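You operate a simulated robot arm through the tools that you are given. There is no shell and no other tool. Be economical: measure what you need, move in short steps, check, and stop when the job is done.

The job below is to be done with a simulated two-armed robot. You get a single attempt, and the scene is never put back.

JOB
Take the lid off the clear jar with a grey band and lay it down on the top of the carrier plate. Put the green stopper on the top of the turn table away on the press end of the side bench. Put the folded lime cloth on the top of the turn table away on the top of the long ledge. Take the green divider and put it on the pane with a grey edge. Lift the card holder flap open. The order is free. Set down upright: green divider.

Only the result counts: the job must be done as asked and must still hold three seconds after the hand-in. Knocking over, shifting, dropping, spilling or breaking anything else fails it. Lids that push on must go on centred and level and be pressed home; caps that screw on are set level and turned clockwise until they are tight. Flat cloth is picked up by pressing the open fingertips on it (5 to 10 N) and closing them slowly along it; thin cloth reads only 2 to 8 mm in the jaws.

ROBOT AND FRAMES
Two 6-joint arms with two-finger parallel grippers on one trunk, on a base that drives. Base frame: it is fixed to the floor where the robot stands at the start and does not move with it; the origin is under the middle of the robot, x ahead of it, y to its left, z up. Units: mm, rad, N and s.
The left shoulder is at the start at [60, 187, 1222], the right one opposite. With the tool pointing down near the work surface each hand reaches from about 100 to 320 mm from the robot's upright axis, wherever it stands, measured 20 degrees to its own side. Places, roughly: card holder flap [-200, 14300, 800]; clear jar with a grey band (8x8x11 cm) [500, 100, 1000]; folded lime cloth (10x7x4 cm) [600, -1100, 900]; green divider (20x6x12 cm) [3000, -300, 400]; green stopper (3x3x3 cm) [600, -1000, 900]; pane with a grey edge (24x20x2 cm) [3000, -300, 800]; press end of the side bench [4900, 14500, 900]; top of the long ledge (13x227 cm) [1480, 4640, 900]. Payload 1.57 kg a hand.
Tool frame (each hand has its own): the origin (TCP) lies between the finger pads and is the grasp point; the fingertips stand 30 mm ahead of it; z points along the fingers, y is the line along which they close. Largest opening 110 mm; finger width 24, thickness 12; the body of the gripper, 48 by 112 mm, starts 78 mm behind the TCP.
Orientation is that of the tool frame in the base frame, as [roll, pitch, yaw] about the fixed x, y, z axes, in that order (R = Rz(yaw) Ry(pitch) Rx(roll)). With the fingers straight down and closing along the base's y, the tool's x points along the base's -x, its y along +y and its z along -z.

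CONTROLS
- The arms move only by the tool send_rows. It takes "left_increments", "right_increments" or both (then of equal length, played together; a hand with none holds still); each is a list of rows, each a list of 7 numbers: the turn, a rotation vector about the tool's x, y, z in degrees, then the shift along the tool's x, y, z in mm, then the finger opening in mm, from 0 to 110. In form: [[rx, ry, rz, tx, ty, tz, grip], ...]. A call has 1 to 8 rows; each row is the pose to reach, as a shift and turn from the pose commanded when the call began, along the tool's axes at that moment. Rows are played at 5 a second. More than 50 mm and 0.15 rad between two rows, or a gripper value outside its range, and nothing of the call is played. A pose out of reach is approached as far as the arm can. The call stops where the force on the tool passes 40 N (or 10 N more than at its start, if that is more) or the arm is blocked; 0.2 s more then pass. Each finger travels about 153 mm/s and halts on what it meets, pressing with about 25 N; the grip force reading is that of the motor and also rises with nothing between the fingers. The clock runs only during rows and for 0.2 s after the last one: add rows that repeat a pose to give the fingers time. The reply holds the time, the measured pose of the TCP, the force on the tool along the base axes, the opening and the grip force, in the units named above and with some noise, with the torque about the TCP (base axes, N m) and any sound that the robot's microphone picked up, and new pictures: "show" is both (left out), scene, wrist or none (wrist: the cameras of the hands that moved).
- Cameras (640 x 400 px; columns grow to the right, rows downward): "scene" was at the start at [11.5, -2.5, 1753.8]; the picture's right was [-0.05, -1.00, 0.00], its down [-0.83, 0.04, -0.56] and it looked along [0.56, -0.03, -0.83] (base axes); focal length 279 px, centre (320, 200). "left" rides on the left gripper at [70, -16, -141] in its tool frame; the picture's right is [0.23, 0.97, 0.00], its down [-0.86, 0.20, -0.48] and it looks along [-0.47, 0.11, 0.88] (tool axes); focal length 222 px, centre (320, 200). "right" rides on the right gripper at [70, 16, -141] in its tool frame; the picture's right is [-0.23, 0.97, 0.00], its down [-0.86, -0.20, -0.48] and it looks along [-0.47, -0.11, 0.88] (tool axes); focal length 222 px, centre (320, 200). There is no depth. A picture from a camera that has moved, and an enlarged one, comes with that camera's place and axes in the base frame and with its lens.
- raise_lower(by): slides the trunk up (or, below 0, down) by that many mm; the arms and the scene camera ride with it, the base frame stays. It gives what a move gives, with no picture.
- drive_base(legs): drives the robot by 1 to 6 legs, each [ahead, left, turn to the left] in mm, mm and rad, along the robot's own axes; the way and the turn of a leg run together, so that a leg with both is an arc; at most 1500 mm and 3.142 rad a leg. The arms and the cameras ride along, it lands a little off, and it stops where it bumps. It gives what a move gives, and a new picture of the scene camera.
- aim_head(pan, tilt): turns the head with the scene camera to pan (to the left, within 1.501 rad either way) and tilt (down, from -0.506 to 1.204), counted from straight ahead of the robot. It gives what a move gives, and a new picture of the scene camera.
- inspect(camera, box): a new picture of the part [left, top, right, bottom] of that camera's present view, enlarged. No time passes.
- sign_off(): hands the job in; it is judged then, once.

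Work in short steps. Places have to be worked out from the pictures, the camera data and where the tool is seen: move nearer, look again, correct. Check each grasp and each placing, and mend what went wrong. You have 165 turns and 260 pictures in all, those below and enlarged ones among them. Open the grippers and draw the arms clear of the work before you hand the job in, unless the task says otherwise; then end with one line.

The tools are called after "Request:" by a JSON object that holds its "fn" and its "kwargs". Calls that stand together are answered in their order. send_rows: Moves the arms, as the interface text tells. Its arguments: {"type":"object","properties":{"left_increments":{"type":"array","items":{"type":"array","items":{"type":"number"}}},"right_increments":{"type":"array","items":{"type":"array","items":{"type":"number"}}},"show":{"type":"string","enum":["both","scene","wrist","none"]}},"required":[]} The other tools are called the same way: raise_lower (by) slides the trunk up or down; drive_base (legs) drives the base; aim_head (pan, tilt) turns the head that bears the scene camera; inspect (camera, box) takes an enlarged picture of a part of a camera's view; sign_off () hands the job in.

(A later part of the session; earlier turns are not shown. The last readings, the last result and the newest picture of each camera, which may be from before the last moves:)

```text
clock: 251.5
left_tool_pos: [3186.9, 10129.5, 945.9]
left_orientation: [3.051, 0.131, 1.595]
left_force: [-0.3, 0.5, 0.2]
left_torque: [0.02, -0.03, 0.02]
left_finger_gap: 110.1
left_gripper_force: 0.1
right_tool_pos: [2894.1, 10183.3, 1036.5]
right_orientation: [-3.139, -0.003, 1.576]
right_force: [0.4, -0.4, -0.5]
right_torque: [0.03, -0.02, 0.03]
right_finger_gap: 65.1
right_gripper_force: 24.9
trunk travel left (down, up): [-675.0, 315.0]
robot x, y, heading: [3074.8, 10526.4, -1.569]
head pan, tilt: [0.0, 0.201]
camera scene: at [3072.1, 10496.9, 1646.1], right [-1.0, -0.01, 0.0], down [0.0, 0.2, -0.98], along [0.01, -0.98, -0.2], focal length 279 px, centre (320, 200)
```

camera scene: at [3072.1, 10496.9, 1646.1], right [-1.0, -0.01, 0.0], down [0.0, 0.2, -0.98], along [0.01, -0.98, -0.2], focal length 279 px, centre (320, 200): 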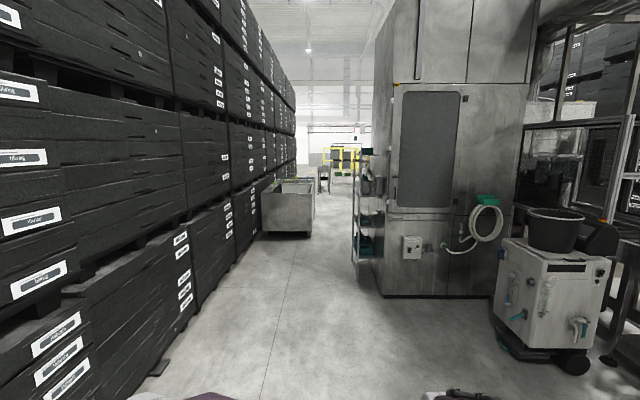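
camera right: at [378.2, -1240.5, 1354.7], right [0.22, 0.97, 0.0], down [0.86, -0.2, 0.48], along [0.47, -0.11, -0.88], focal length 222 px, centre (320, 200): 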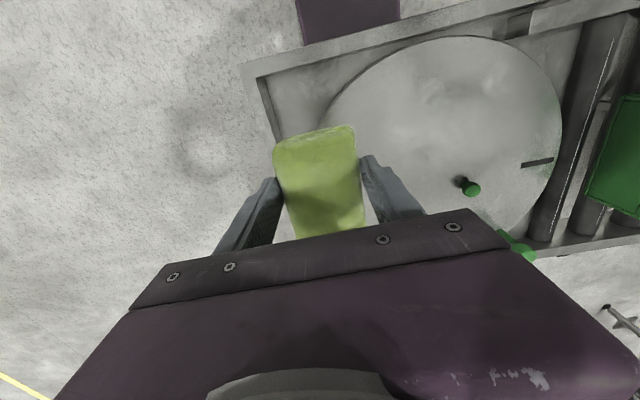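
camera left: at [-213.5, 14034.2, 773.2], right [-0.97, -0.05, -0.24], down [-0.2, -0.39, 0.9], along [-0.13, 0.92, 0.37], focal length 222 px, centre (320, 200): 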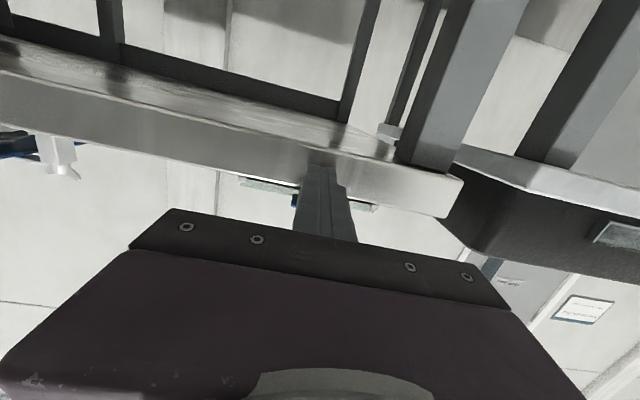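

Aisle is open; shelf edge at x≈2650 (y≈7340), a bin cart at x≥3300 (y≈5700). Drive at x≈3250 past the shelf, then look right for the ledge.

Request:
{"fn": "drive_base", "kwargs": {"legs": [[1480, 150, 0], [1500, 0, 0], [850, 0, 0]]}}

Request:
{"fn": "aim_head", "kwargs": {"pan": -0.7, "tilt": 0.3}}

```text
clock: 270.0
left_tool_pos: [3366.4, 6291.4, 947.1]
left_orientation: [3.05, 0.131, 1.601]
left_force: [-0.3, -0.1, -0.7]
left_torque: [0.0, -0.01, -0.01]
left_finger_gap: 110.0
left_gripper_force: 0.1
right_tool_pos: [3072.7, 6345.1, 1036.1]
right_orientation: [-3.142, -0.003, 1.583]
right_force: [0.3, -0.3, 0.4]
right_torque: [0.01, 0.0, 0.0]
right_finger_gap: 65.2
right_gripper_force: 25.1
trunk travel left (down, up): [-675.0, 315.0]
robot x, y, heading: [3249.9, 6690.1, -1.559]
head pan, tilt: [0.0, 0.201]
camera scene: at [3248.1, 6658.0, 1646.1], right [-1.0, -0.01, 0.0], down [0.0, 0.2, -0.98], along [0.01, -0.98, -0.2], focal length 279 px, centre (320, 200)
```

scene: 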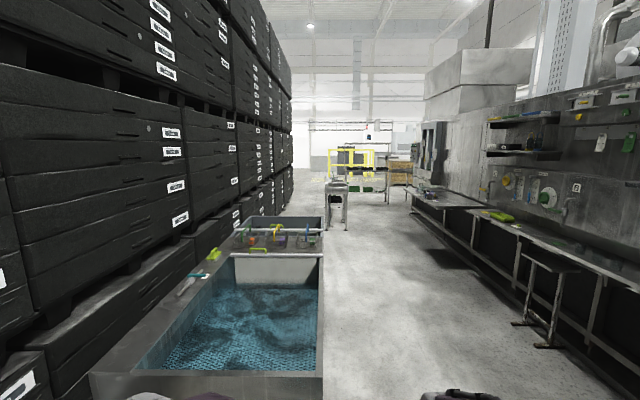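

```text
clock: 271.1
left_tool_pos: [3366.4, 6290.7, 946.2]
left_orientation: [3.05, 0.132, 1.603]
left_force: [-0.6, 0.0, 1.2]
left_torque: [0.01, 0.0, 0.01]
left_finger_gap: 109.9
left_gripper_force: 0.0
right_tool_pos: [3072.7, 6343.4, 1036.2]
right_orientation: [-3.14, -0.004, 1.581]
right_force: [-0.2, 0.4, -0.4]
right_torque: [0.01, 0.02, 0.0]
right_finger_gap: 65.1
right_gripper_force: 25.2
trunk travel left (down, up): [-675.0, 315.0]
robot x, y, heading: [3247.3, 6692.5, -1.562]
head pan, tilt: [-0.7, 0.3]
camera scene: at [3187.8, 6678.8, 1636.8], right [-0.77, 0.63, 0.0], down [0.19, 0.23, -0.96], along [-0.61, -0.74, -0.3], focal length 279 px, centre (320, 200)
```

scene: 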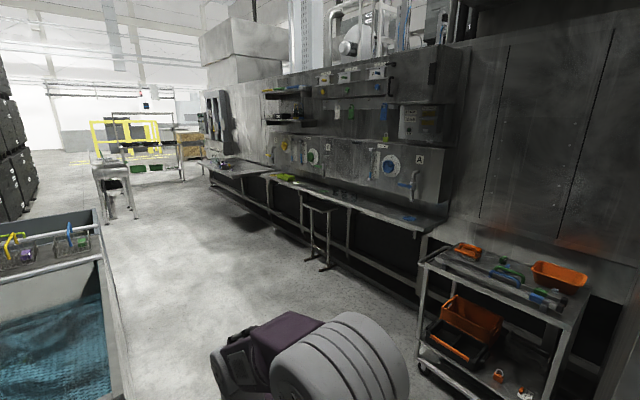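

Request:
{"fn": "inspect", "kwargs": {"camera": "scene", "box": [200, 140, 456, 300]}}

```text
2.50 times, centred on (328, 220) of scene
camera zoom: at [3187.8, 6678.8, 1636.8], right [-0.77, 0.63, 0.0], down [0.19, 0.23, -0.96], along [-0.61, -0.74, -0.3], focal length 697 px, centre (300, 150)
```

zoom: 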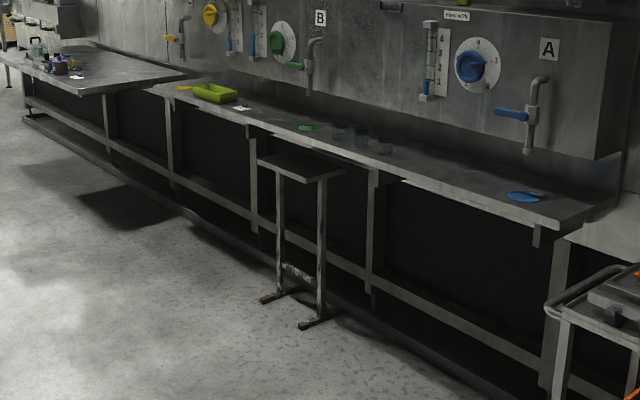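

A free stretch of the ledge lies at y≈5100–5560 (between jars and blue disk), x≈1480. I drive there and face −x.

Request:
{"fn": "drive_base", "kwargs": {"legs": [[0, -650, 0], [1360, 0, 0], [0, 0, -1.575]]}}

Request:
{"fn": "aim_head", "kwargs": {"pan": 0.0, "tilt": 0.5}}

```text
clock: 273.6
left_tool_pos: [2983.9, 6284.7, 943.4]
left_orientation: [3.066, 0.124, 1.596]
left_force: [1.2, 0.6, -0.6]
left_torque: [0.02, 0.01, 0.03]
left_finger_gap: 110.2
left_gripper_force: 0.0
right_tool_pos: [2690.9, 6339.5, 1037.9]
right_orientation: [-3.125, -0.006, 1.576]
right_force: [-1.1, 0.0, -1.0]
right_torque: [0.0, -0.01, 0.01]
right_finger_gap: 65.1
right_gripper_force: 24.9
trunk travel left (down, up): [-675.0, 315.0]
robot x, y, heading: [2855.4, 6687.1, -1.563]
head pan, tilt: [-0.7, 0.3]
stopped in leg 1: the robot was blocked; the commanded pose is now the measured one
camera scene: at [2817.7, 6672.2, 1637.2], right [-0.77, 0.64, 0.01], down [0.17, 0.23, -0.96], along [-0.62, -0.73, -0.29], focal length 279 px, centre (320, 200)
```

scene: 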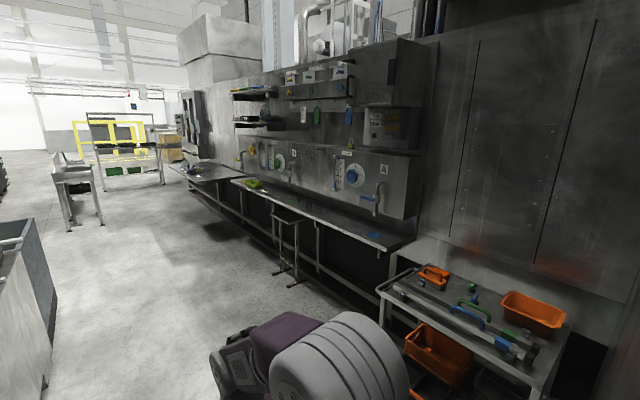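

```text
clock: 274.6
left_tool_pos: [2983.8, 6284.5, 943.4]
left_orientation: [3.068, 0.126, 1.599]
left_force: [-0.3, -0.4, -0.3]
left_torque: [0.0, -0.01, 0.01]
left_finger_gap: 110.0
left_gripper_force: 0.0
right_tool_pos: [2690.1, 6339.5, 1039.4]
right_orientation: [-3.121, -0.005, 1.579]
right_force: [0.7, 1.0, 0.1]
right_torque: [0.04, -0.02, 0.01]
right_finger_gap: 65.1
right_gripper_force: 24.5
trunk travel left (down, up): [-675.0, 315.0]
robot x, y, heading: [2848.7, 6684.3, -1.563]
head pan, tilt: [0.0, 0.499]
camera scene: at [2879.2, 6653.4, 1617.9], right [-1.0, 0.0, 0.02], down [-0.02, 0.48, -0.88], along [0.0, -0.88, -0.48], focal length 279 px, centre (320, 200)
```

scene: 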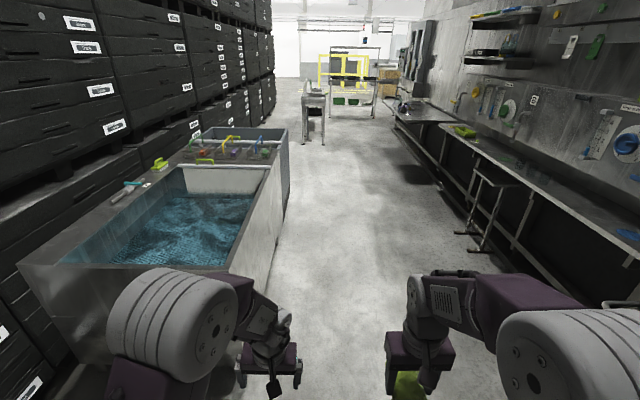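

The strafe was blocked by something at right/behind. I step back left 40 mm, go ahead (−y) first, and look toward the right.

Request:
{"fn": "drive_base", "kwargs": {"legs": [[0, 50, 0]]}}

Request:
{"fn": "aim_head", "kwargs": {"pan": -1.5, "tilt": 0.6}}

```text
clock: 275.6
left_tool_pos: [3011.7, 6285.5, 945.5]
left_orientation: [3.045, 0.128, 1.593]
left_force: [0.3, 0.4, -0.2]
left_torque: [0.0, -0.08, -0.03]
left_finger_gap: 110.0
left_gripper_force: 0.1
right_tool_pos: [2717.5, 6339.1, 1035.6]
right_orientation: [3.137, -0.004, 1.578]
right_force: [-0.7, 0.5, 0.5]
right_torque: [-0.01, -0.08, 0.0]
right_finger_gap: 64.6
right_gripper_force: 25.0
trunk travel left (down, up): [-675.0, 315.0]
robot x, y, heading: [2899.0, 6683.6, -1.566]
head pan, tilt: [0.0, 0.499]
camera scene: at [2891.3, 6654.5, 1618.4], right [-1.0, 0.0, -0.01], down [0.0, 0.48, -0.88], along [0.01, -0.88, -0.48], focal length 279 px, centre (320, 200)
```

scene: 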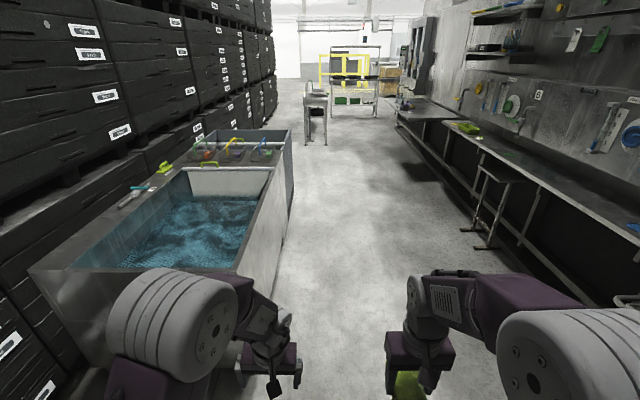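

```text
clock: 277.1
left_tool_pos: [3016.8, 6286.2, 945.9]
left_orientation: [3.05, 0.129, 1.596]
left_force: [-0.1, 0.4, 0.2]
left_torque: [-0.02, 0.0, 0.04]
left_finger_gap: 109.8
left_gripper_force: 0.0
right_tool_pos: [2722.3, 6339.5, 1035.9]
right_orientation: [3.139, -0.004, 1.577]
right_force: [0.3, 0.1, -0.7]
right_torque: [0.02, 0.01, 0.02]
right_finger_gap: 65.4
right_gripper_force: 25.5
trunk travel left (down, up): [-675.0, 315.0]
robot x, y, heading: [2898.6, 6684.0, -1.566]
head pan, tilt: [-1.499, 0.6]
camera scene: at [2810.7, 6738.5, 1609.3], right [-0.08, 1.0, 0.0], down [0.56, 0.04, -0.82], along [-0.82, -0.06, -0.57], focal length 279 px, centre (320, 200)
```

scene: 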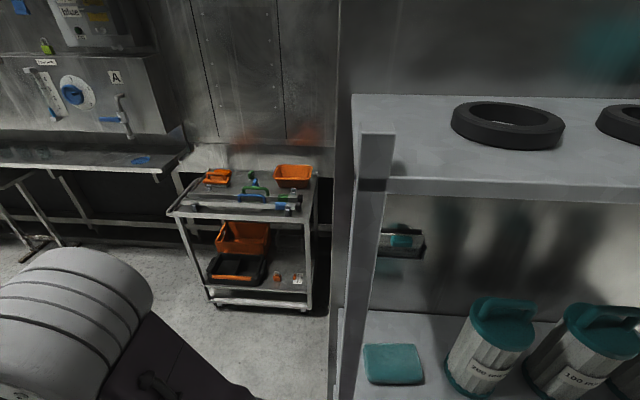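

The shelf unit behind-right was the obstacle (items upright). Drive ahead first, then right, then turn to face the ledge.

Request:
{"fn": "drive_base", "kwargs": {"legs": [[700, 30, 0], [700, -300, 0], [0, 0, -1.575]]}}

Request:
{"fn": "aim_head", "kwargs": {"pan": 0.0, "tilt": 0.6}}

```text
clock: 288.6
left_tool_pos: [2250.0, 5160.1, 946.0]
left_orientation: [3.048, 0.127, 0.026]
left_force: [-0.4, 0.7, 0.4]
left_torque: [-0.01, -0.04, 0.01]
left_finger_gap: 110.2
left_gripper_force: 0.1
right_tool_pos: [2304.4, 5453.9, 1035.5]
right_orientation: [3.141, -0.004, 0.007]
right_force: [-1.5, -0.4, -0.2]
right_torque: [0.04, 0.0, -0.03]
right_finger_gap: 65.1
right_gripper_force: 25.2
trunk travel left (down, up): [-675.0, 315.0]
robot x, y, heading: [2646.7, 5277.5, -3.137]
head pan, tilt: [-1.499, 0.6]
camera scene: at [2702.5, 5367.5, 1609.3], right [1.0, 0.08, 0.0], down [0.04, -0.56, -0.83], along [-0.06, 0.82, -0.56], focal length 279 px, centre (320, 200)
```

scene: 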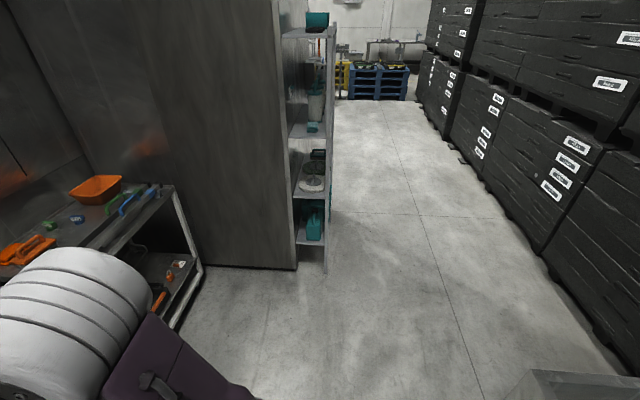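

```text
clock: 290.2
left_tool_pos: [2249.1, 5160.9, 945.7]
left_orientation: [3.048, 0.127, 0.027]
left_force: [0.2, -0.4, -0.8]
left_torque: [-0.02, -0.01, 0.01]
left_finger_gap: 109.8
left_gripper_force: 0.1
right_tool_pos: [2303.9, 5454.9, 1035.5]
right_orientation: [-3.141, -0.003, 0.008]
right_force: [-0.1, -0.3, -0.3]
right_torque: [-0.01, -0.01, 0.04]
right_finger_gap: 65.1
right_gripper_force: 24.7
trunk travel left (down, up): [-675.0, 315.0]
robot x, y, heading: [2650.2, 5280.3, -3.135]
head pan, tilt: [0.0, 0.6]
camera scene: at [2620.9, 5279.0, 1609.3], right [0.0, 1.0, 0.0], down [0.57, 0.0, -0.83], along [-0.82, 0.0, -0.57], focal length 279 px, centre (320, 200)
```

scene: 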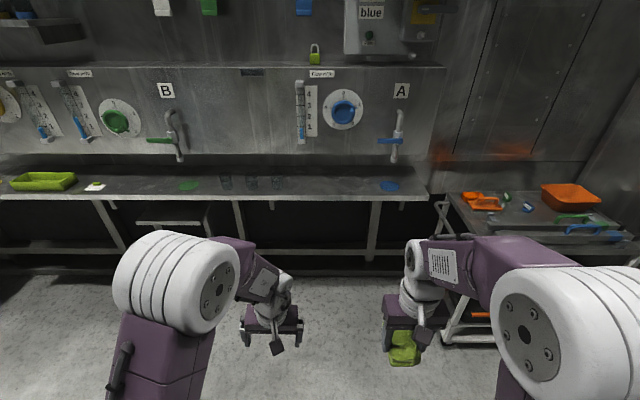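

Free stretch at y≈5325. Before approaching, tuck the left hand back and up so it clears the jars.

Request:
{"fn": "send_rows", "kwargs": {"left_increments": [[0, 1.5, 0, 25, 5, -30, 60], [0, 3, 0, 50, 10, -60, 30], [0, 4.5, 0, 75, 15, -90, 30], [0, 6, 0, 100, 20, -120, 30], [0, 7.5, 0, 125, 25, -150, 30]], "show": "none"}}

```text
clock: 291.4
left_tool_pos: [2385.0, 5137.4, 1027.3]
left_orientation: [2.961, 0.07, 0.025]
left_force: [0.0, -0.7, -0.5]
left_torque: [0.02, 0.0, -0.01]
left_finger_gap: 30.0
left_gripper_force: 0.0
left hand out of reach, approached as far as the arm can: row 1, 2, 3, 4, 5
right_tool_pos: [2305.2, 5453.7, 1036.0]
right_orientation: [-3.139, -0.005, 0.008]
right_force: [-0.4, 0.5, 0.0]
right_torque: [-0.01, 0.0, 0.0]
right_finger_gap: 65.1
right_gripper_force: 25.5
trunk travel left (down, up): [-675.0, 315.0]
robot x, y, heading: [2650.7, 5280.8, -3.139]
head pan, tilt: [0.0, 0.6]
```

Request:
{"fn": "drive_base", "kwargs": {"legs": [[700, 0, 0]]}}

Request:
{"fn": "aim_head", "kwargs": {"pan": 0.0, "tilt": 0.9}}

```text
clock: 295.2
left_tool_pos: [1689.5, 5131.9, 1027.5]
left_orientation: [2.962, 0.069, 0.027]
left_force: [0.5, 1.0, 0.3]
left_torque: [0.01, -0.02, -0.03]
left_finger_gap: 29.9
left_gripper_force: 0.1
right_tool_pos: [1609.3, 5451.0, 1036.0]
right_orientation: [3.139, -0.003, 0.005]
right_force: [0.1, 0.6, -1.4]
right_torque: [0.01, 0.0, 0.01]
right_finger_gap: 65.2
right_gripper_force: 25.1
trunk travel left (down, up): [-675.0, 315.0]
robot x, y, heading: [1954.3, 5277.0, -3.127]
head pan, tilt: [0.0, 0.6]
camera scene: at [1926.8, 5275.3, 1609.3], right [0.0, 1.0, 0.0], down [0.56, 0.0, -0.83], along [-0.83, 0.0, -0.56], focal length 279 px, centre (320, 200)
```

scene: 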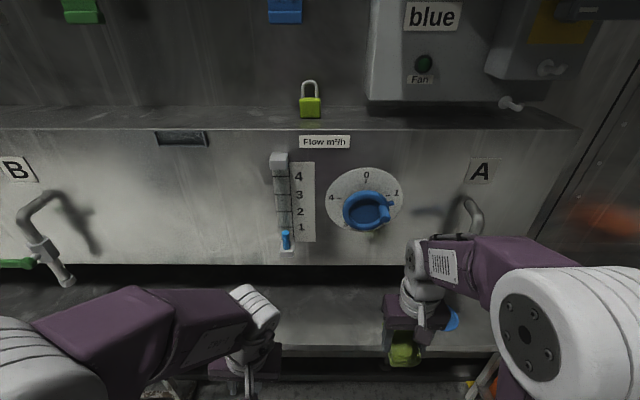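

```text
clock: 296.0
left_tool_pos: [1689.1, 5133.5, 1027.4]
left_orientation: [2.961, 0.07, 0.028]
left_force: [-0.3, 0.6, 0.2]
left_torque: [0.04, 0.01, 0.03]
left_finger_gap: 30.1
left_gripper_force: 0.1
right_tool_pos: [1609.2, 5450.7, 1035.6]
right_orientation: [3.142, -0.003, 0.006]
right_force: [0.0, 0.3, 0.4]
right_torque: [0.01, 0.01, 0.03]
right_finger_gap: 65.3
right_gripper_force: 25.1
trunk travel left (down, up): [-675.0, 315.0]
robot x, y, heading: [1956.9, 5271.3, -3.139]
head pan, tilt: [0.0, 0.901]
camera scene: at [1939.2, 5275.4, 1584.6], right [0.0, 1.0, 0.0], down [0.78, 0.0, -0.62], along [-0.62, 0.0, -0.78], focal length 279 px, centre (320, 200)
```

scene: 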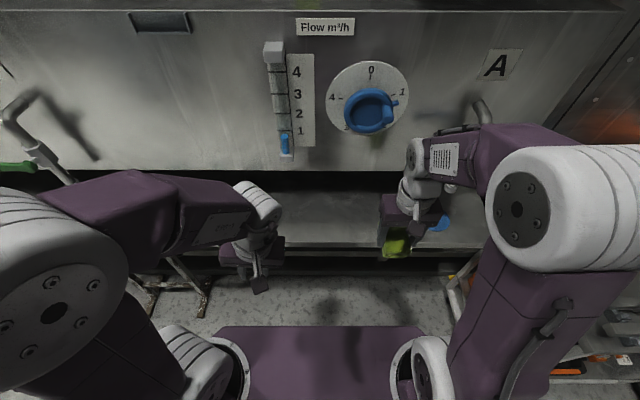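

Ledge front edge ≈1540, z≈880. Move the right hand laterally to y=5310 then over the ledge at x≈1490.

Request:
{"fn": "send_rows", "kwargs": {"right_increments": [[0, 0, 0, 0, 45, 0, 30], [0, 0, 0, 0, 90, 0, 30], [0, 0, 0, 0, 138, 0, 30], [0, 0, 0, -40, 140, 0, 30], [0, 0, 0, -80, 140, 20, 30], [0, 0, 0, -117, 140, 40, 30]]}}

```text
clock: 297.4
left_tool_pos: [1687.6, 5131.8, 1026.8]
left_orientation: [2.962, 0.069, 0.026]
left_force: [-0.4, 0.8, -0.5]
left_torque: [0.0, 0.0, -0.02]
left_finger_gap: 29.8
left_gripper_force: 0.1
right_tool_pos: [1491.5, 5308.6, 994.6]
right_orientation: [-3.14, -0.005, 0.005]
right_force: [-0.4, 0.1, -1.0]
right_torque: [-0.01, -0.08, 0.01]
right_finger_gap: 65.0
right_gripper_force: 24.8
trunk travel left (down, up): [-675.0, 315.0]
robot x, y, heading: [1952.1, 5269.2, -3.142]
head pan, tilt: [0.0, 0.901]
camera scene: at [1937.4, 5274.9, 1584.5], right [-0.01, 1.0, 0.0], down [0.78, 0.0, -0.62], along [-0.62, 0.0, -0.78], focal length 279 px, centre (320, 200)
camera right: at [1559.5, 5293.5, 1137.8], right [-0.22, -0.98, 0.0], down [-0.86, 0.19, 0.47], along [-0.46, 0.11, -0.88], focal length 222 px, centre (320, 200)
```

scene: 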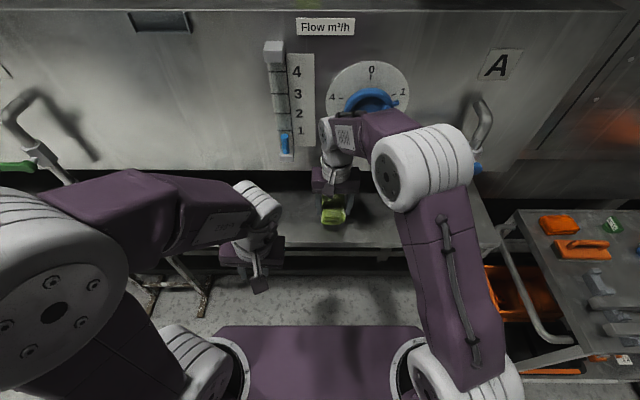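
right: 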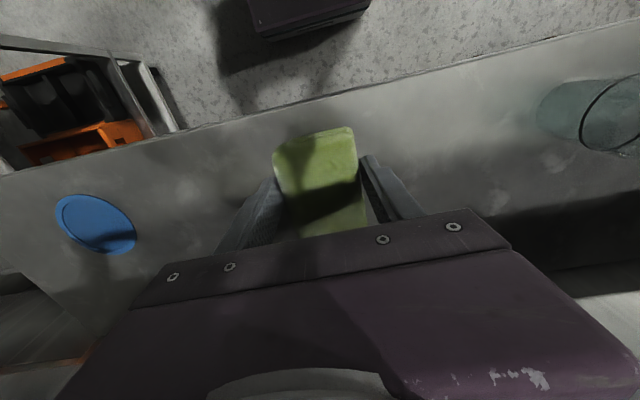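

Spot is clear; ledge front edge at x≈1545. I shift 8 mm inward and descend.

Request:
{"fn": "send_rows", "kwargs": {"right_increments": [[0, 0, 0, -8, 0, 25, 30], [0, 0, 0, -8, 0, 48, 30], [0, 0, 0, -8, 0, 56, 30], [0, 0, 0, -8, 0, 62, 30], [0, 0, 0, -8, 0, 67, 30], [0, 0, 0, -8, 0, 71, 30], [0, 0, 0, -8, 0, 75, 30]], "show": "wrist"}}

```text
clock: 298.7
left_tool_pos: [1691.4, 5133.9, 1027.8]
left_orientation: [2.961, 0.074, 0.027]
left_force: [-0.1, 0.1, 0.3]
left_torque: [0.02, 0.01, -0.03]
left_finger_gap: 30.2
left_gripper_force: 0.0
right_tool_pos: [1487.5, 5309.4, 930.7]
right_orientation: [-3.14, 0.002, 0.003]
right_force: [6.3, 0.7, 18.0]
right_torque: [0.23, -0.48, -0.03]
right_finger_gap: 65.0
right_gripper_force: 25.1
trunk travel left (down, up): [-675.0, 315.0]
robot x, y, heading: [1954.9, 5272.4, -3.135]
head pan, tilt: [0.0, 0.901]
stopped in row 6 (right hand): the force on the tool passed its limit (the readings are from after the stop); the commanded pose is now the measured one
camera right: at [1556.6, 5294.7, 1072.3], right [-0.22, -0.98, 0.0], down [-0.85, 0.2, 0.48], along [-0.47, 0.11, -0.88], focal length 222 px, centre (320, 200)
```

right: 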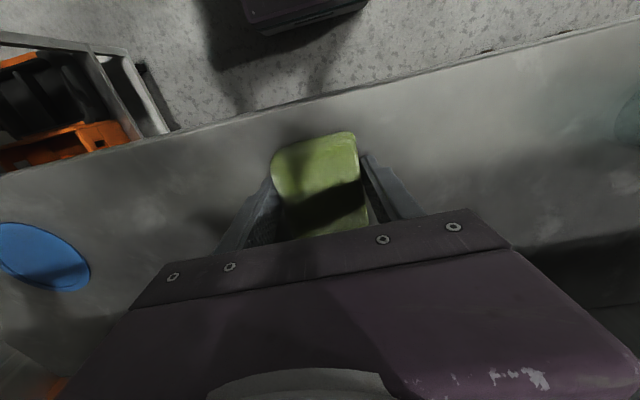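

Cloth rests on the ledge. Unload, open, lift away.

Request:
{"fn": "send_rows", "kwargs": {"right_increments": [[0, 0, 0, 0, 0, -2, 40], [0, 0, 0, 0, 0, -3, 80], [0, 0, 0, 0, 0, -3, 105], [0, 0, 0, 0, 0, -3, 105], [0, 0, 0, 5, 0, -35, 105], [0, 0, 0, 30, 0, -70, 105], [0, 0, 0, 75, 0, -85, 105], [0, 0, 0, 120, 0, -95, 105]], "show": "both"}}

```text
clock: 300.5
left_tool_pos: [1690.2, 5133.2, 1028.3]
left_orientation: [2.961, 0.071, 0.027]
left_force: [1.0, 0.5, 0.8]
left_torque: [-0.01, 0.0, -0.02]
left_finger_gap: 30.0
left_gripper_force: 0.1
right_tool_pos: [1607.5, 5310.8, 1022.8]
right_orientation: [-3.141, 0.002, 0.005]
right_force: [0.5, 0.7, 0.3]
right_torque: [0.01, 0.05, -0.01]
right_finger_gap: 105.2
right_gripper_force: 0.0
trunk travel left (down, up): [-675.0, 315.0]
robot x, y, heading: [1954.6, 5274.3, -3.137]
head pan, tilt: [0.0, 0.901]
camera scene: at [1941.8, 5275.7, 1584.5], right [0.0, 1.0, 0.0], down [0.78, 0.0, -0.62], along [-0.62, 0.0, -0.78], focal length 279 px, centre (320, 200)
camera right: at [1676.9, 5295.3, 1165.6], right [-0.22, -0.98, 0.0], down [-0.86, 0.2, 0.48], along [-0.47, 0.11, -0.88], focal length 222 px, centre (320, 200)
```

scene: 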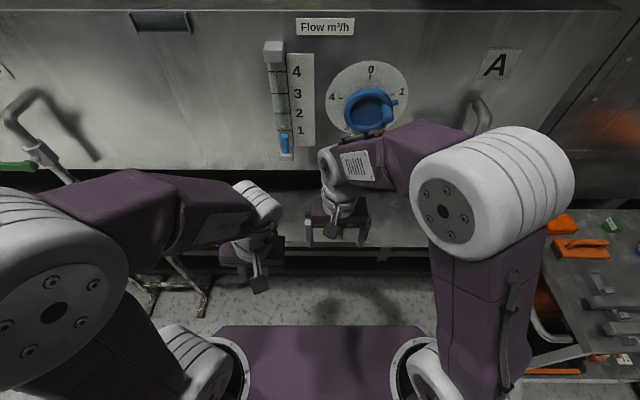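
right: 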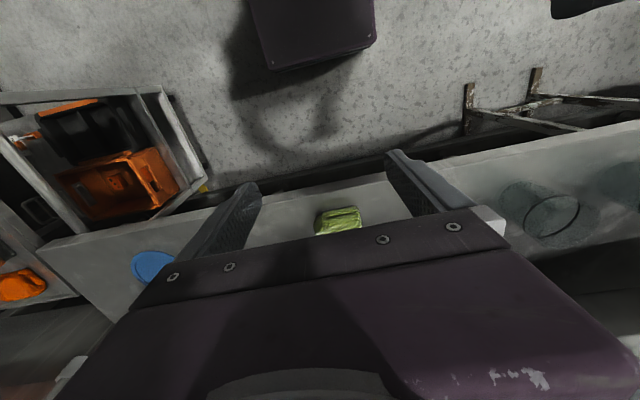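

Cloth is lying on the ledge. Back off, turn to face −y, and drive along x≈2400 toward the divider bench.

Request:
{"fn": "drive_base", "kwargs": {"legs": [[-460, 0, 0], [0, 0, 1.567], [1500, 0, 0], [1300, 0, 0]]}}

Request:
{"fn": "aim_head", "kwargs": {"pan": 0.2, "tilt": 0.3}}

```text
clock: 320.3
left_tool_pos: [2551.1, 2212.7, 1027.5]
left_orientation: [2.962, 0.071, 1.6]
left_force: [-0.3, -0.5, -0.1]
left_torque: [-0.01, -0.01, -0.01]
left_finger_gap: 29.9
left_gripper_force: 0.0
right_tool_pos: [2374.1, 2128.8, 1022.3]
right_orientation: [3.141, 0.001, 1.579]
right_force: [0.2, -0.3, 0.5]
right_torque: [0.0, -0.04, 0.03]
right_finger_gap: 105.2
right_gripper_force: 0.0
trunk travel left (down, up): [-675.0, 315.0]
robot x, y, heading: [2407.1, 2474.5, -1.562]
head pan, tilt: [0.0, 0.901]
camera scene: at [2409.5, 2463.4, 1584.5], right [-1.0, -0.01, 0.0], down [-0.01, 0.78, -0.62], along [0.0, -0.62, -0.78], focal length 279 px, centre (320, 200)
```

scene: 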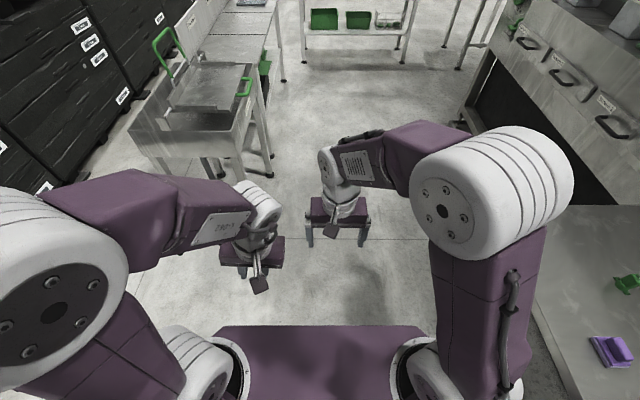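

```text
clock: 321.3
left_tool_pos: [2551.3, 2212.8, 1028.9]
left_orientation: [2.961, 0.071, 1.601]
left_force: [0.2, 1.4, 0.6]
left_torque: [0.0, -0.03, -0.01]
left_finger_gap: 29.8
left_gripper_force: 0.0
right_tool_pos: [2374.4, 2130.1, 1022.4]
right_orientation: [-3.141, 0.0, 1.581]
right_force: [-0.4, 0.5, -0.1]
right_torque: [-0.05, 0.0, 0.03]
right_finger_gap: 105.0
right_gripper_force: 0.1
trunk travel left (down, up): [-675.0, 315.0]
robot x, y, heading: [2406.9, 2479.7, -1.563]
head pan, tilt: [0.201, 0.3]
camera scene: at [2428.2, 2447.5, 1636.7], right [-0.98, -0.21, 0.0], down [-0.06, 0.29, -0.95], along [0.2, -0.93, -0.3], focal length 279 px, centre (320, 200)
```

scene: 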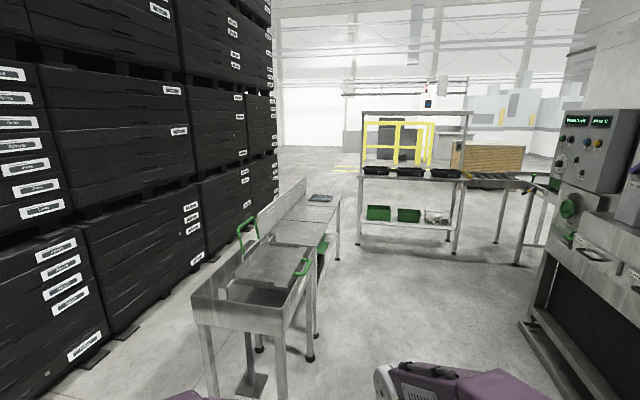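

The bench (pane on top, divider on lower shelf) lies ahead-left, x≥2800. Drive to (2250,-250) and face +x.

Request:
{"fn": "drive_base", "kwargs": {"legs": [[1480, -170, 0], [1230, 0, 0], [0, 0, 1.563]]}}

Request:
{"fn": "aim_head", "kwargs": {"pan": 0.0, "tilt": 0.7}}

```text
clock: 338.3
left_tool_pos: [2521.8, -86.5, 1028.1]
left_orientation: [2.962, 0.071, -3.112]
left_force: [-0.8, -0.9, -0.5]
left_torque: [0.0, 0.01, 0.01]
left_finger_gap: 29.9
left_gripper_force: 0.1
right_tool_pos: [2606.2, -262.7, 1022.1]
right_orientation: [-3.141, -0.001, -3.132]
right_force: [0.6, -0.1, -0.7]
right_torque: [0.03, 0.04, 0.02]
right_finger_gap: 105.2
right_gripper_force: 0.1
trunk travel left (down, up): [-675.0, 315.0]
robot x, y, heading: [2261.0, -225.0, 0.006]
head pan, tilt: [0.201, 0.3]
camera scene: at [2288.3, -209.1, 1636.8], right [0.21, -0.98, 0.0], down [-0.29, -0.06, -0.96], along [0.93, 0.2, -0.3], focal length 279 px, centre (320, 200)
```

scene: 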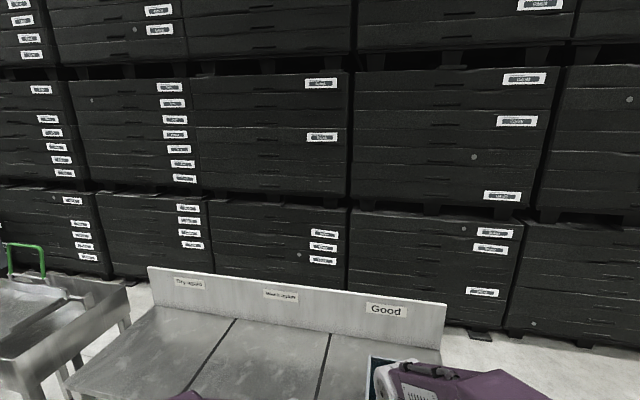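

```text
clock: 339.1
left_tool_pos: [2521.8, -85.4, 1027.2]
left_orientation: [2.963, 0.069, -3.113]
left_force: [-0.6, -0.2, -0.8]
left_torque: [-0.01, -0.01, 0.01]
left_finger_gap: 30.1
left_gripper_force: 0.0
right_tool_pos: [2605.7, -263.1, 1022.9]
right_orientation: [-3.141, -0.001, -3.133]
right_force: [-0.3, -0.5, -0.3]
right_torque: [-0.02, 0.03, 0.01]
right_finger_gap: 104.9
right_gripper_force: 0.1
trunk travel left (down, up): [-675.0, 315.0]
robot x, y, heading: [2255.8, -228.5, 0.001]
head pan, tilt: [0.0, 0.7]
camera scene: at [2282.0, -227.7, 1600.8], right [0.01, -1.0, 0.0], down [-0.64, -0.01, -0.77], along [0.77, 0.01, -0.64], focal length 279 px, centre (320, 200)
```

scene: 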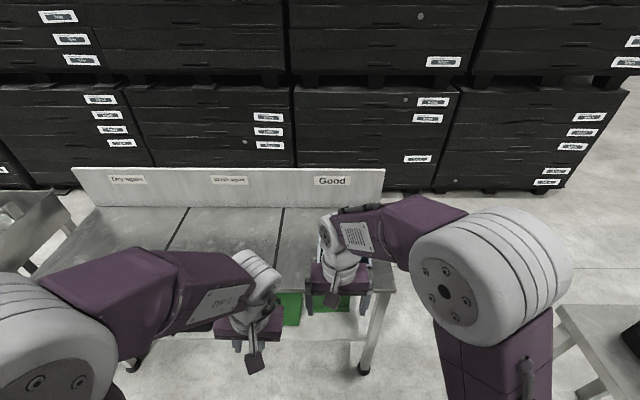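

To see the lower shelf I back up and lower the trunk, then look.

Request:
{"fn": "drive_base", "kwargs": {"legs": [[-300, 0, 0]]}}

Request:
{"fn": "raise_lower", "kwargs": {"by": -560}}

Request:
{"fn": "aim_head", "kwargs": {"pan": 0.0, "tilt": 0.4}}

```text
clock: 341.2
left_tool_pos: [2219.2, -88.0, 1027.9]
left_orientation: [2.961, 0.072, -3.11]
left_force: [0.1, 0.6, -0.8]
left_torque: [-0.04, 0.01, -0.03]
left_finger_gap: 29.9
left_gripper_force: 0.1
right_tool_pos: [2304.0, -265.4, 1022.0]
right_orientation: [3.142, 0.001, -3.131]
right_force: [0.2, 0.3, -0.1]
right_torque: [-0.02, -0.03, 0.0]
right_finger_gap: 105.1
right_gripper_force: 0.1
trunk travel left (down, up): [-675.0, 315.0]
robot x, y, heading: [1952.6, -231.0, 0.01]
head pan, tilt: [0.0, 0.7]
camera scene: at [1980.5, -230.4, 1600.7], right [0.01, -1.0, 0.0], down [-0.64, -0.01, -0.76], along [0.76, 0.01, -0.64], focal length 279 px, centre (320, 200)
```

scene: 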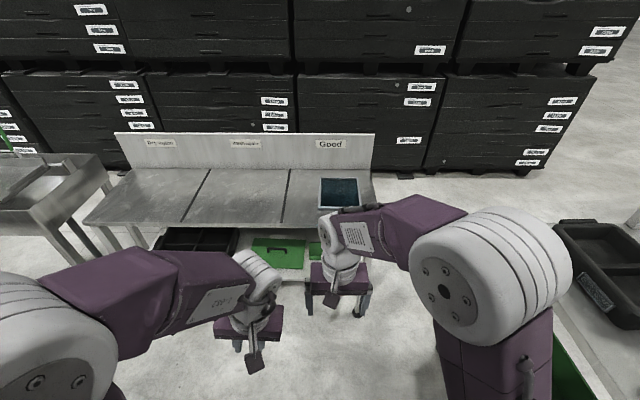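

```text
refused: -560 is not a number from -400 to 400
```

```text
clock: 342.0
left_tool_pos: [2218.1, -87.4, 1027.2]
left_orientation: [2.963, 0.069, -3.11]
left_force: [0.7, -0.1, -0.2]
left_torque: [0.01, -0.01, -0.04]
left_finger_gap: 30.0
left_gripper_force: 0.1
right_tool_pos: [2302.9, -264.5, 1022.4]
right_orientation: [-3.14, 0.0, -3.13]
right_force: [-0.2, -0.6, -0.5]
right_torque: [0.02, -0.01, -0.02]
right_finger_gap: 105.2
right_gripper_force: 0.0
trunk travel left (down, up): [-675.0, 315.0]
robot x, y, heading: [1954.3, -231.0, 0.011]
head pan, tilt: [0.0, 0.4]
camera scene: at [1987.3, -230.3, 1627.5], right [0.01, -1.0, 0.0], down [-0.39, 0.0, -0.92], along [0.92, 0.01, -0.39], focal length 279 px, centre (320, 200)
```

scene: 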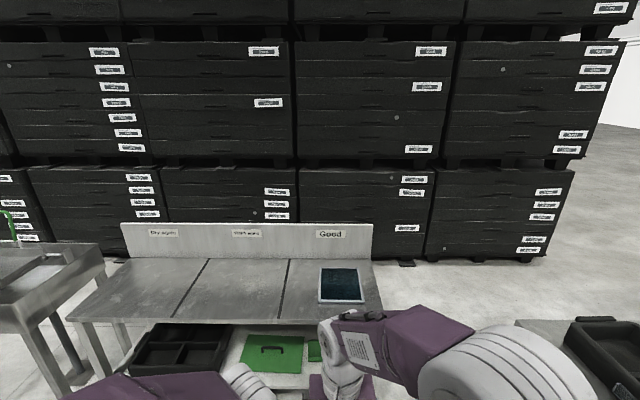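

Pane lies at ≈(2953,-309) on the top. Lower the trunk 400 for a look at the lower shelf.

Request:
{"fn": "raise_lower", "kwargs": {"by": -400}}

Request:
{"fn": "aim_head", "kwargs": {"pan": 0.0, "tilt": 0.5}}

```text
clock: 345.8
left_tool_pos: [2218.9, -88.5, 627.2]
left_orientation: [2.963, 0.07, -3.108]
left_force: [-0.4, 1.2, -0.4]
left_torque: [-0.02, 0.03, 0.01]
left_finger_gap: 29.9
left_gripper_force: 0.0
right_tool_pos: [2303.2, -264.7, 621.9]
right_orientation: [3.141, 0.0, -3.131]
right_force: [0.3, 0.7, 0.2]
right_torque: [0.01, 0.0, -0.01]
right_finger_gap: 105.1
right_gripper_force: 0.0
trunk travel left (down, up): [-275.0, 715.0]
robot x, y, heading: [1954.1, -230.9, 0.012]
head pan, tilt: [0.0, 0.4]
```

```text
clock: 346.5
left_tool_pos: [2219.4, -87.0, 627.4]
left_orientation: [2.961, 0.07, -3.109]
left_force: [0.0, 0.3, -0.9]
left_torque: [0.0, -0.03, -0.01]
left_finger_gap: 29.8
left_gripper_force: 0.0
right_tool_pos: [2303.1, -264.4, 622.4]
right_orientation: [3.141, 0.0, -3.131]
right_force: [0.2, -0.4, -0.6]
right_torque: [0.02, 0.0, -0.02]
right_finger_gap: 105.1
right_gripper_force: 0.1
trunk travel left (down, up): [-275.0, 715.0]
robot x, y, heading: [1955.0, -229.0, 0.008]
head pan, tilt: [0.0, 0.499]
camera scene: at [1985.8, -230.3, 1218.4], right [0.01, -1.0, 0.0], down [-0.48, -0.01, -0.88], along [0.88, 0.01, -0.48], focal length 279 px, centre (320, 200)
```

scene: 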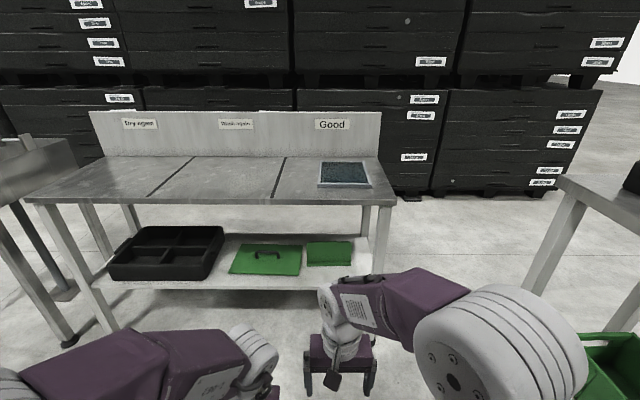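

Request:
{"fn": "inspect", "kwargs": {"camera": "scene", "box": [220, 150, 412, 310]}}

Request:
{"fn": "inspect", "kwargs": {"camera": "scene", "box": [210, 225, 370, 300]}}

```text
2.50 times, centred on (316, 230) of scene
camera zoom: at [1985.8, -230.3, 1218.4], right [0.01, -1.0, 0.0], down [-0.48, -0.01, -0.88], along [0.88, 0.01, -0.48], focal length 697 px, centre (330, 125)
```

zoom: 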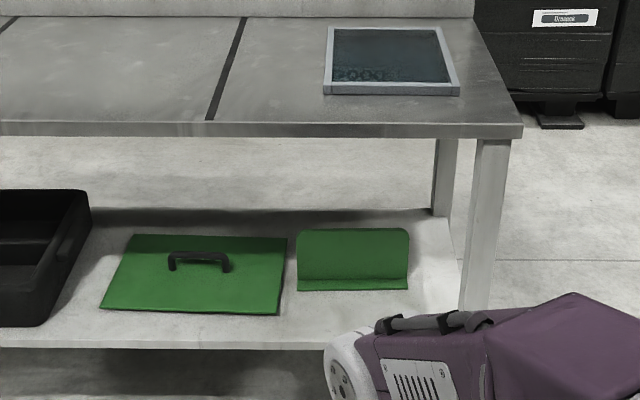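

```text
4.00 times, centred on (290, 262) of scene
camera zoom: at [1985.8, -230.3, 1218.4], right [0.01, -1.0, 0.0], down [-0.48, -0.01, -0.88], along [0.88, 0.01, -0.48], focal length 1115 px, centre (440, -50)
```

zoom: 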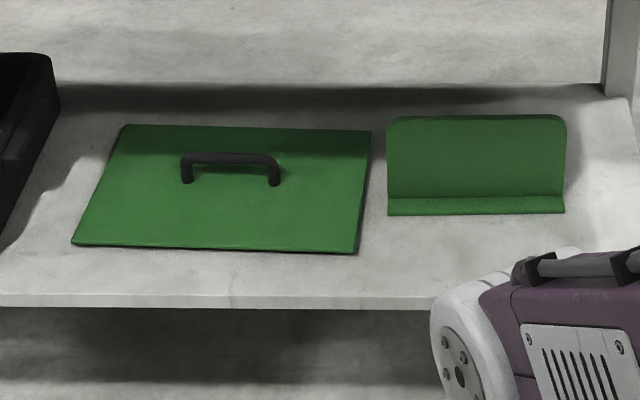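

The divider is an upright green plate on a foot: x≈2985, y≈-162…-362, z 346–466. It's best gripped by its right edge with a horizontal hand coming from the bench's right end; pane ≈(2990,-316). I drive round behind the bench: face +y, go up the aisle, then strafe right.

Request:
{"fn": "raise_lower", "kwargs": {"by": 300}}

Request:
{"fn": "drive_base", "kwargs": {"legs": [[0, 0, 1.562], [1480, 0, 0], [1450, 0, 0], [0, -1000, 0]]}}

Request:
{"fn": "aim_head", "kwargs": {"pan": -1.4, "tilt": 0.4}}

```text
clock: 349.5
left_tool_pos: [2218.5, -88.1, 927.1]
left_orientation: [2.962, 0.069, -3.11]
left_force: [-0.5, 0.5, -1.0]
left_torque: [0.01, -0.03, 0.03]
left_finger_gap: 29.8
left_gripper_force: 0.1
right_tool_pos: [2304.6, -264.5, 923.1]
right_orientation: [3.142, 0.001, -3.131]
right_force: [-0.7, 0.4, 0.4]
right_torque: [0.0, 0.02, 0.0]
right_finger_gap: 105.3
right_gripper_force: 0.0
trunk travel left (down, up): [-575.0, 415.0]
robot x, y, heading: [1958.9, -229.0, 0.01]
head pan, tilt: [0.0, 0.499]
```

```text
clock: 363.3
left_tool_pos: [1804.5, 1915.1, 927.3]
left_orientation: [2.954, 0.046, -1.54]
left_force: [-3.8, -6.6, -1.6]
left_torque: [0.53, -0.25, -0.11]
left_finger_gap: 26.8
left_gripper_force: 0.0
right_tool_pos: [1984.3, 2006.6, 921.6]
right_orientation: [3.139, -0.002, -1.566]
right_force: [0.7, 0.6, 0.7]
right_torque: [0.0, 0.06, -0.01]
right_finger_gap: 105.1
right_gripper_force: 0.2
trunk travel left (down, up): [-575.0, 415.0]
robot x, y, heading: [1947.9, 1659.5, 1.576]
head pan, tilt: [0.0, 0.499]
stopped in leg 3: the force on the tool passed its limit (the readings are from after the stop); the commanded pose is now the measured one
camera scene: at [1948.5, 1689.9, 1518.1], right [1.0, 0.0, 0.0], down [0.0, -0.48, -0.88], along [0.0, 0.88, -0.48], focal length 279 px, centre (320, 200)
```

scene: 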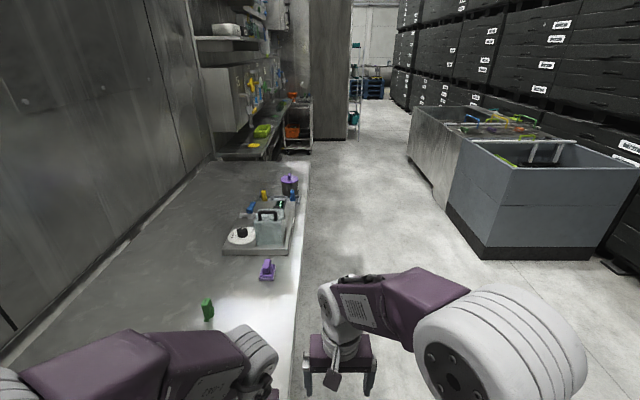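

```text
clock: 364.8
left_tool_pos: [1804.2, 1915.9, 925.9]
left_orientation: [2.958, 0.05, -1.538]
left_force: [-1.5, -8.6, -4.5]
left_torque: [-0.35, 0.09, -0.1]
left_finger_gap: 29.4
left_gripper_force: 0.1
right_tool_pos: [1982.5, 2007.3, 921.4]
right_orientation: [-3.142, 0.001, -1.565]
right_force: [0.5, -1.2, 0.6]
right_torque: [0.02, -0.04, -0.02]
right_finger_gap: 104.7
right_gripper_force: 0.1
trunk travel left (down, up): [-575.0, 415.0]
robot x, y, heading: [1944.9, 1658.8, 1.574]
head pan, tilt: [-1.4, 0.4]
camera scene: at [2038.1, 1613.6, 1527.5], right [0.17, -0.98, 0.0], down [-0.38, -0.07, -0.92], along [0.91, 0.16, -0.39], focal length 279 px, centre (320, 200)
```

scene: 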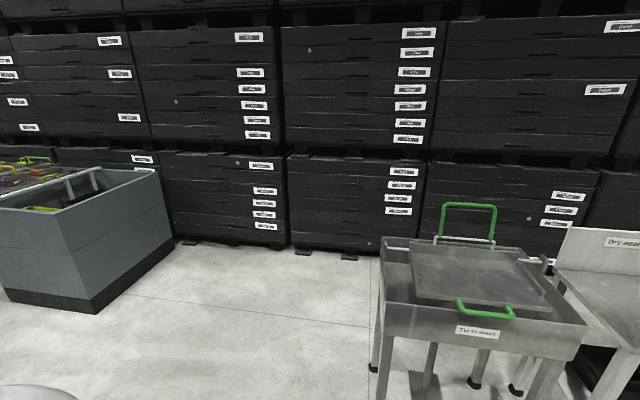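

The left fingers bumped something at the wide table's near edge. Back off straight and look at it.

Request:
{"fn": "drive_base", "kwargs": {"legs": [[-120, 0, 0]]}}

Request:
{"fn": "aim_head", "kwargs": {"pan": 0.25, "tilt": 0.75}}

```text
clock: 366.0
left_tool_pos: [1804.0, 1797.3, 927.4]
left_orientation: [2.956, 0.05, -1.538]
left_force: [-0.4, -0.3, 0.7]
left_torque: [0.03, 0.01, 0.04]
left_finger_gap: 29.9
left_gripper_force: 0.1
right_tool_pos: [1983.4, 1885.9, 922.9]
right_orientation: [-3.142, -0.001, -1.565]
right_force: [-0.1, 0.6, -0.1]
right_torque: [0.01, -0.02, 0.03]
right_finger_gap: 105.1
right_gripper_force: 0.1
trunk travel left (down, up): [-575.0, 415.0]
robot x, y, heading: [1944.3, 1539.3, 1.576]
head pan, tilt: [-1.4, 0.4]
camera scene: at [2039.0, 1495.3, 1527.5], right [0.18, -0.98, 0.0], down [-0.38, -0.07, -0.92], along [0.91, 0.16, -0.39], focal length 279 px, centre (320, 200)
```

scene: 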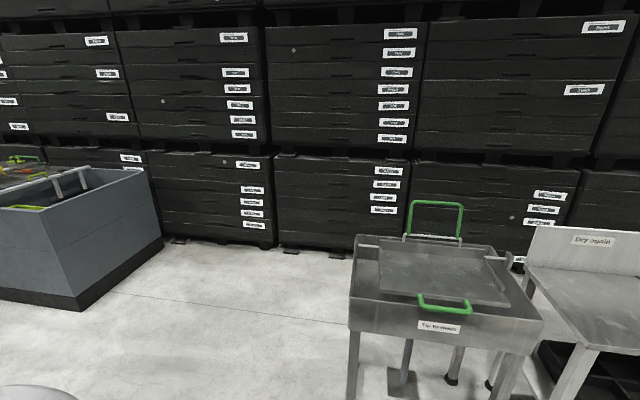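

```text
clock: 367.7
left_tool_pos: [1804.9, 1797.6, 927.9]
left_orientation: [2.956, 0.049, -1.536]
left_force: [-0.4, 0.6, 0.0]
left_torque: [0.03, 0.01, 0.0]
left_finger_gap: 30.1
left_gripper_force: 0.0
right_tool_pos: [1983.1, 1887.1, 921.8]
right_orientation: [3.141, 0.001, -1.566]
right_force: [0.1, 0.5, 0.0]
right_torque: [0.01, 0.01, 0.02]
right_finger_gap: 105.1
right_gripper_force: 0.0
trunk travel left (down, up): [-575.0, 415.0]
robot x, y, heading: [1944.0, 1538.6, 1.576]
head pan, tilt: [0.25, 0.75]
camera scene: at [1927.0, 1559.4, 1496.5], right [0.97, 0.25, 0.0], down [0.17, -0.66, -0.73], along [-0.18, 0.71, -0.68], focal length 279 px, centre (320, 200)
```

scene: 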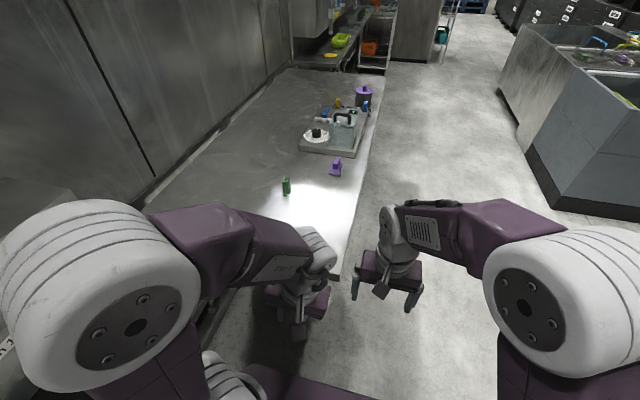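

Only the table edge was touched; items there look unmoved. Raise the trunk, then go right, ahead and right again behind the trolley.

Request:
{"fn": "raise_lower", "kwargs": {"by": 200}}

Request:
{"fn": "drive_base", "kwargs": {"legs": [[0, -400, 0], [1060, 0, 0], [0, -1430, 0]]}}

Request:
{"fn": "aim_head", "kwargs": {"pan": -1.5, "tilt": 0.3}}

```text
clock: 369.9
left_tool_pos: [1803.6, 1798.4, 1127.7]
left_orientation: [2.956, 0.05, -1.537]
left_force: [-0.4, 0.5, 0.2]
left_torque: [0.04, -0.02, 0.03]
left_finger_gap: 29.9
left_gripper_force: 0.0
right_tool_pos: [1983.2, 1886.9, 1123.3]
right_orientation: [3.141, 0.0, -1.565]
right_force: [0.3, -0.6, 0.0]
right_torque: [0.0, -0.01, 0.03]
right_finger_gap: 105.3
right_gripper_force: 0.2
trunk travel left (down, up): [-775.0, 215.0]
robot x, y, heading: [1946.0, 1540.5, 1.572]
head pan, tilt: [0.25, 0.75]
```

```text
clock: 384.2
left_tool_pos: [3621.0, 2887.4, 1125.8]
left_orientation: [2.956, 0.05, -1.53]
left_force: [1.2, 0.3, 0.0]
left_torque: [-0.02, -0.02, 0.02]
left_finger_gap: 29.8
left_gripper_force: 0.1
right_tool_pos: [3798.9, 2977.4, 1123.5]
right_orientation: [3.141, -0.001, -1.559]
right_force: [1.4, 0.3, -0.3]
right_torque: [0.01, 0.0, 0.0]
right_finger_gap: 104.9
right_gripper_force: 0.1
trunk travel left (down, up): [-775.0, 215.0]
robot x, y, heading: [3764.5, 2629.0, 1.587]
head pan, tilt: [0.25, 0.75]
camera scene: at [3744.7, 2649.4, 1696.4], right [0.97, 0.26, 0.0], down [0.18, -0.66, -0.73], along [-0.19, 0.71, -0.68], focal length 279 px, centre (320, 200)
```

scene: 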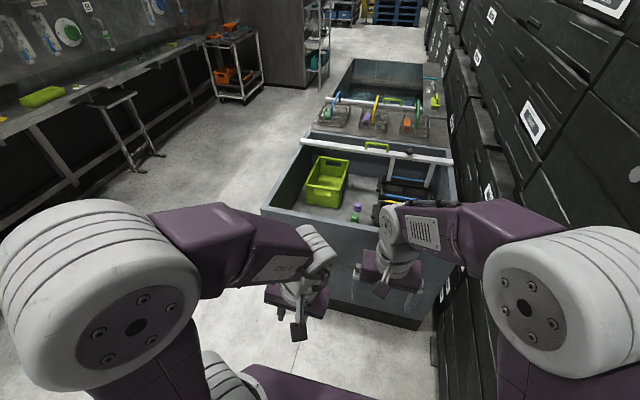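

```text
clock: 386.0
left_tool_pos: [3621.0, 2886.7, 1127.6]
left_orientation: [2.957, 0.051, -1.53]
left_force: [0.2, 0.5, 0.5]
left_torque: [0.0, -0.01, 0.01]
left_finger_gap: 30.1
left_gripper_force: 0.0
right_tool_pos: [3798.1, 2977.5, 1120.2]
right_orientation: [3.139, -0.001, -1.557]
right_force: [0.2, 0.2, -0.2]
right_torque: [0.02, 0.01, -0.02]
right_finger_gap: 105.1
right_gripper_force: 0.0
trunk travel left (down, up): [-775.0, 215.0]
robot x, y, heading: [3766.1, 2629.5, 1.58]
head pan, tilt: [-1.499, 0.3]
camera scene: at [3859.7, 2577.3, 1736.8], right [0.08, -1.0, 0.0], down [-0.29, -0.03, -0.96], along [0.95, 0.08, -0.3], focal length 279 px, centre (320, 200)
```

scene: 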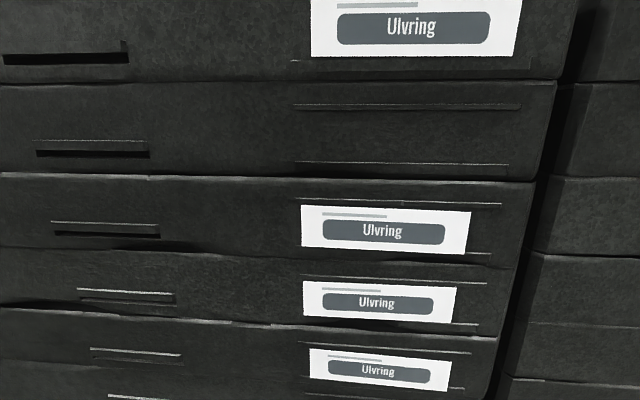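

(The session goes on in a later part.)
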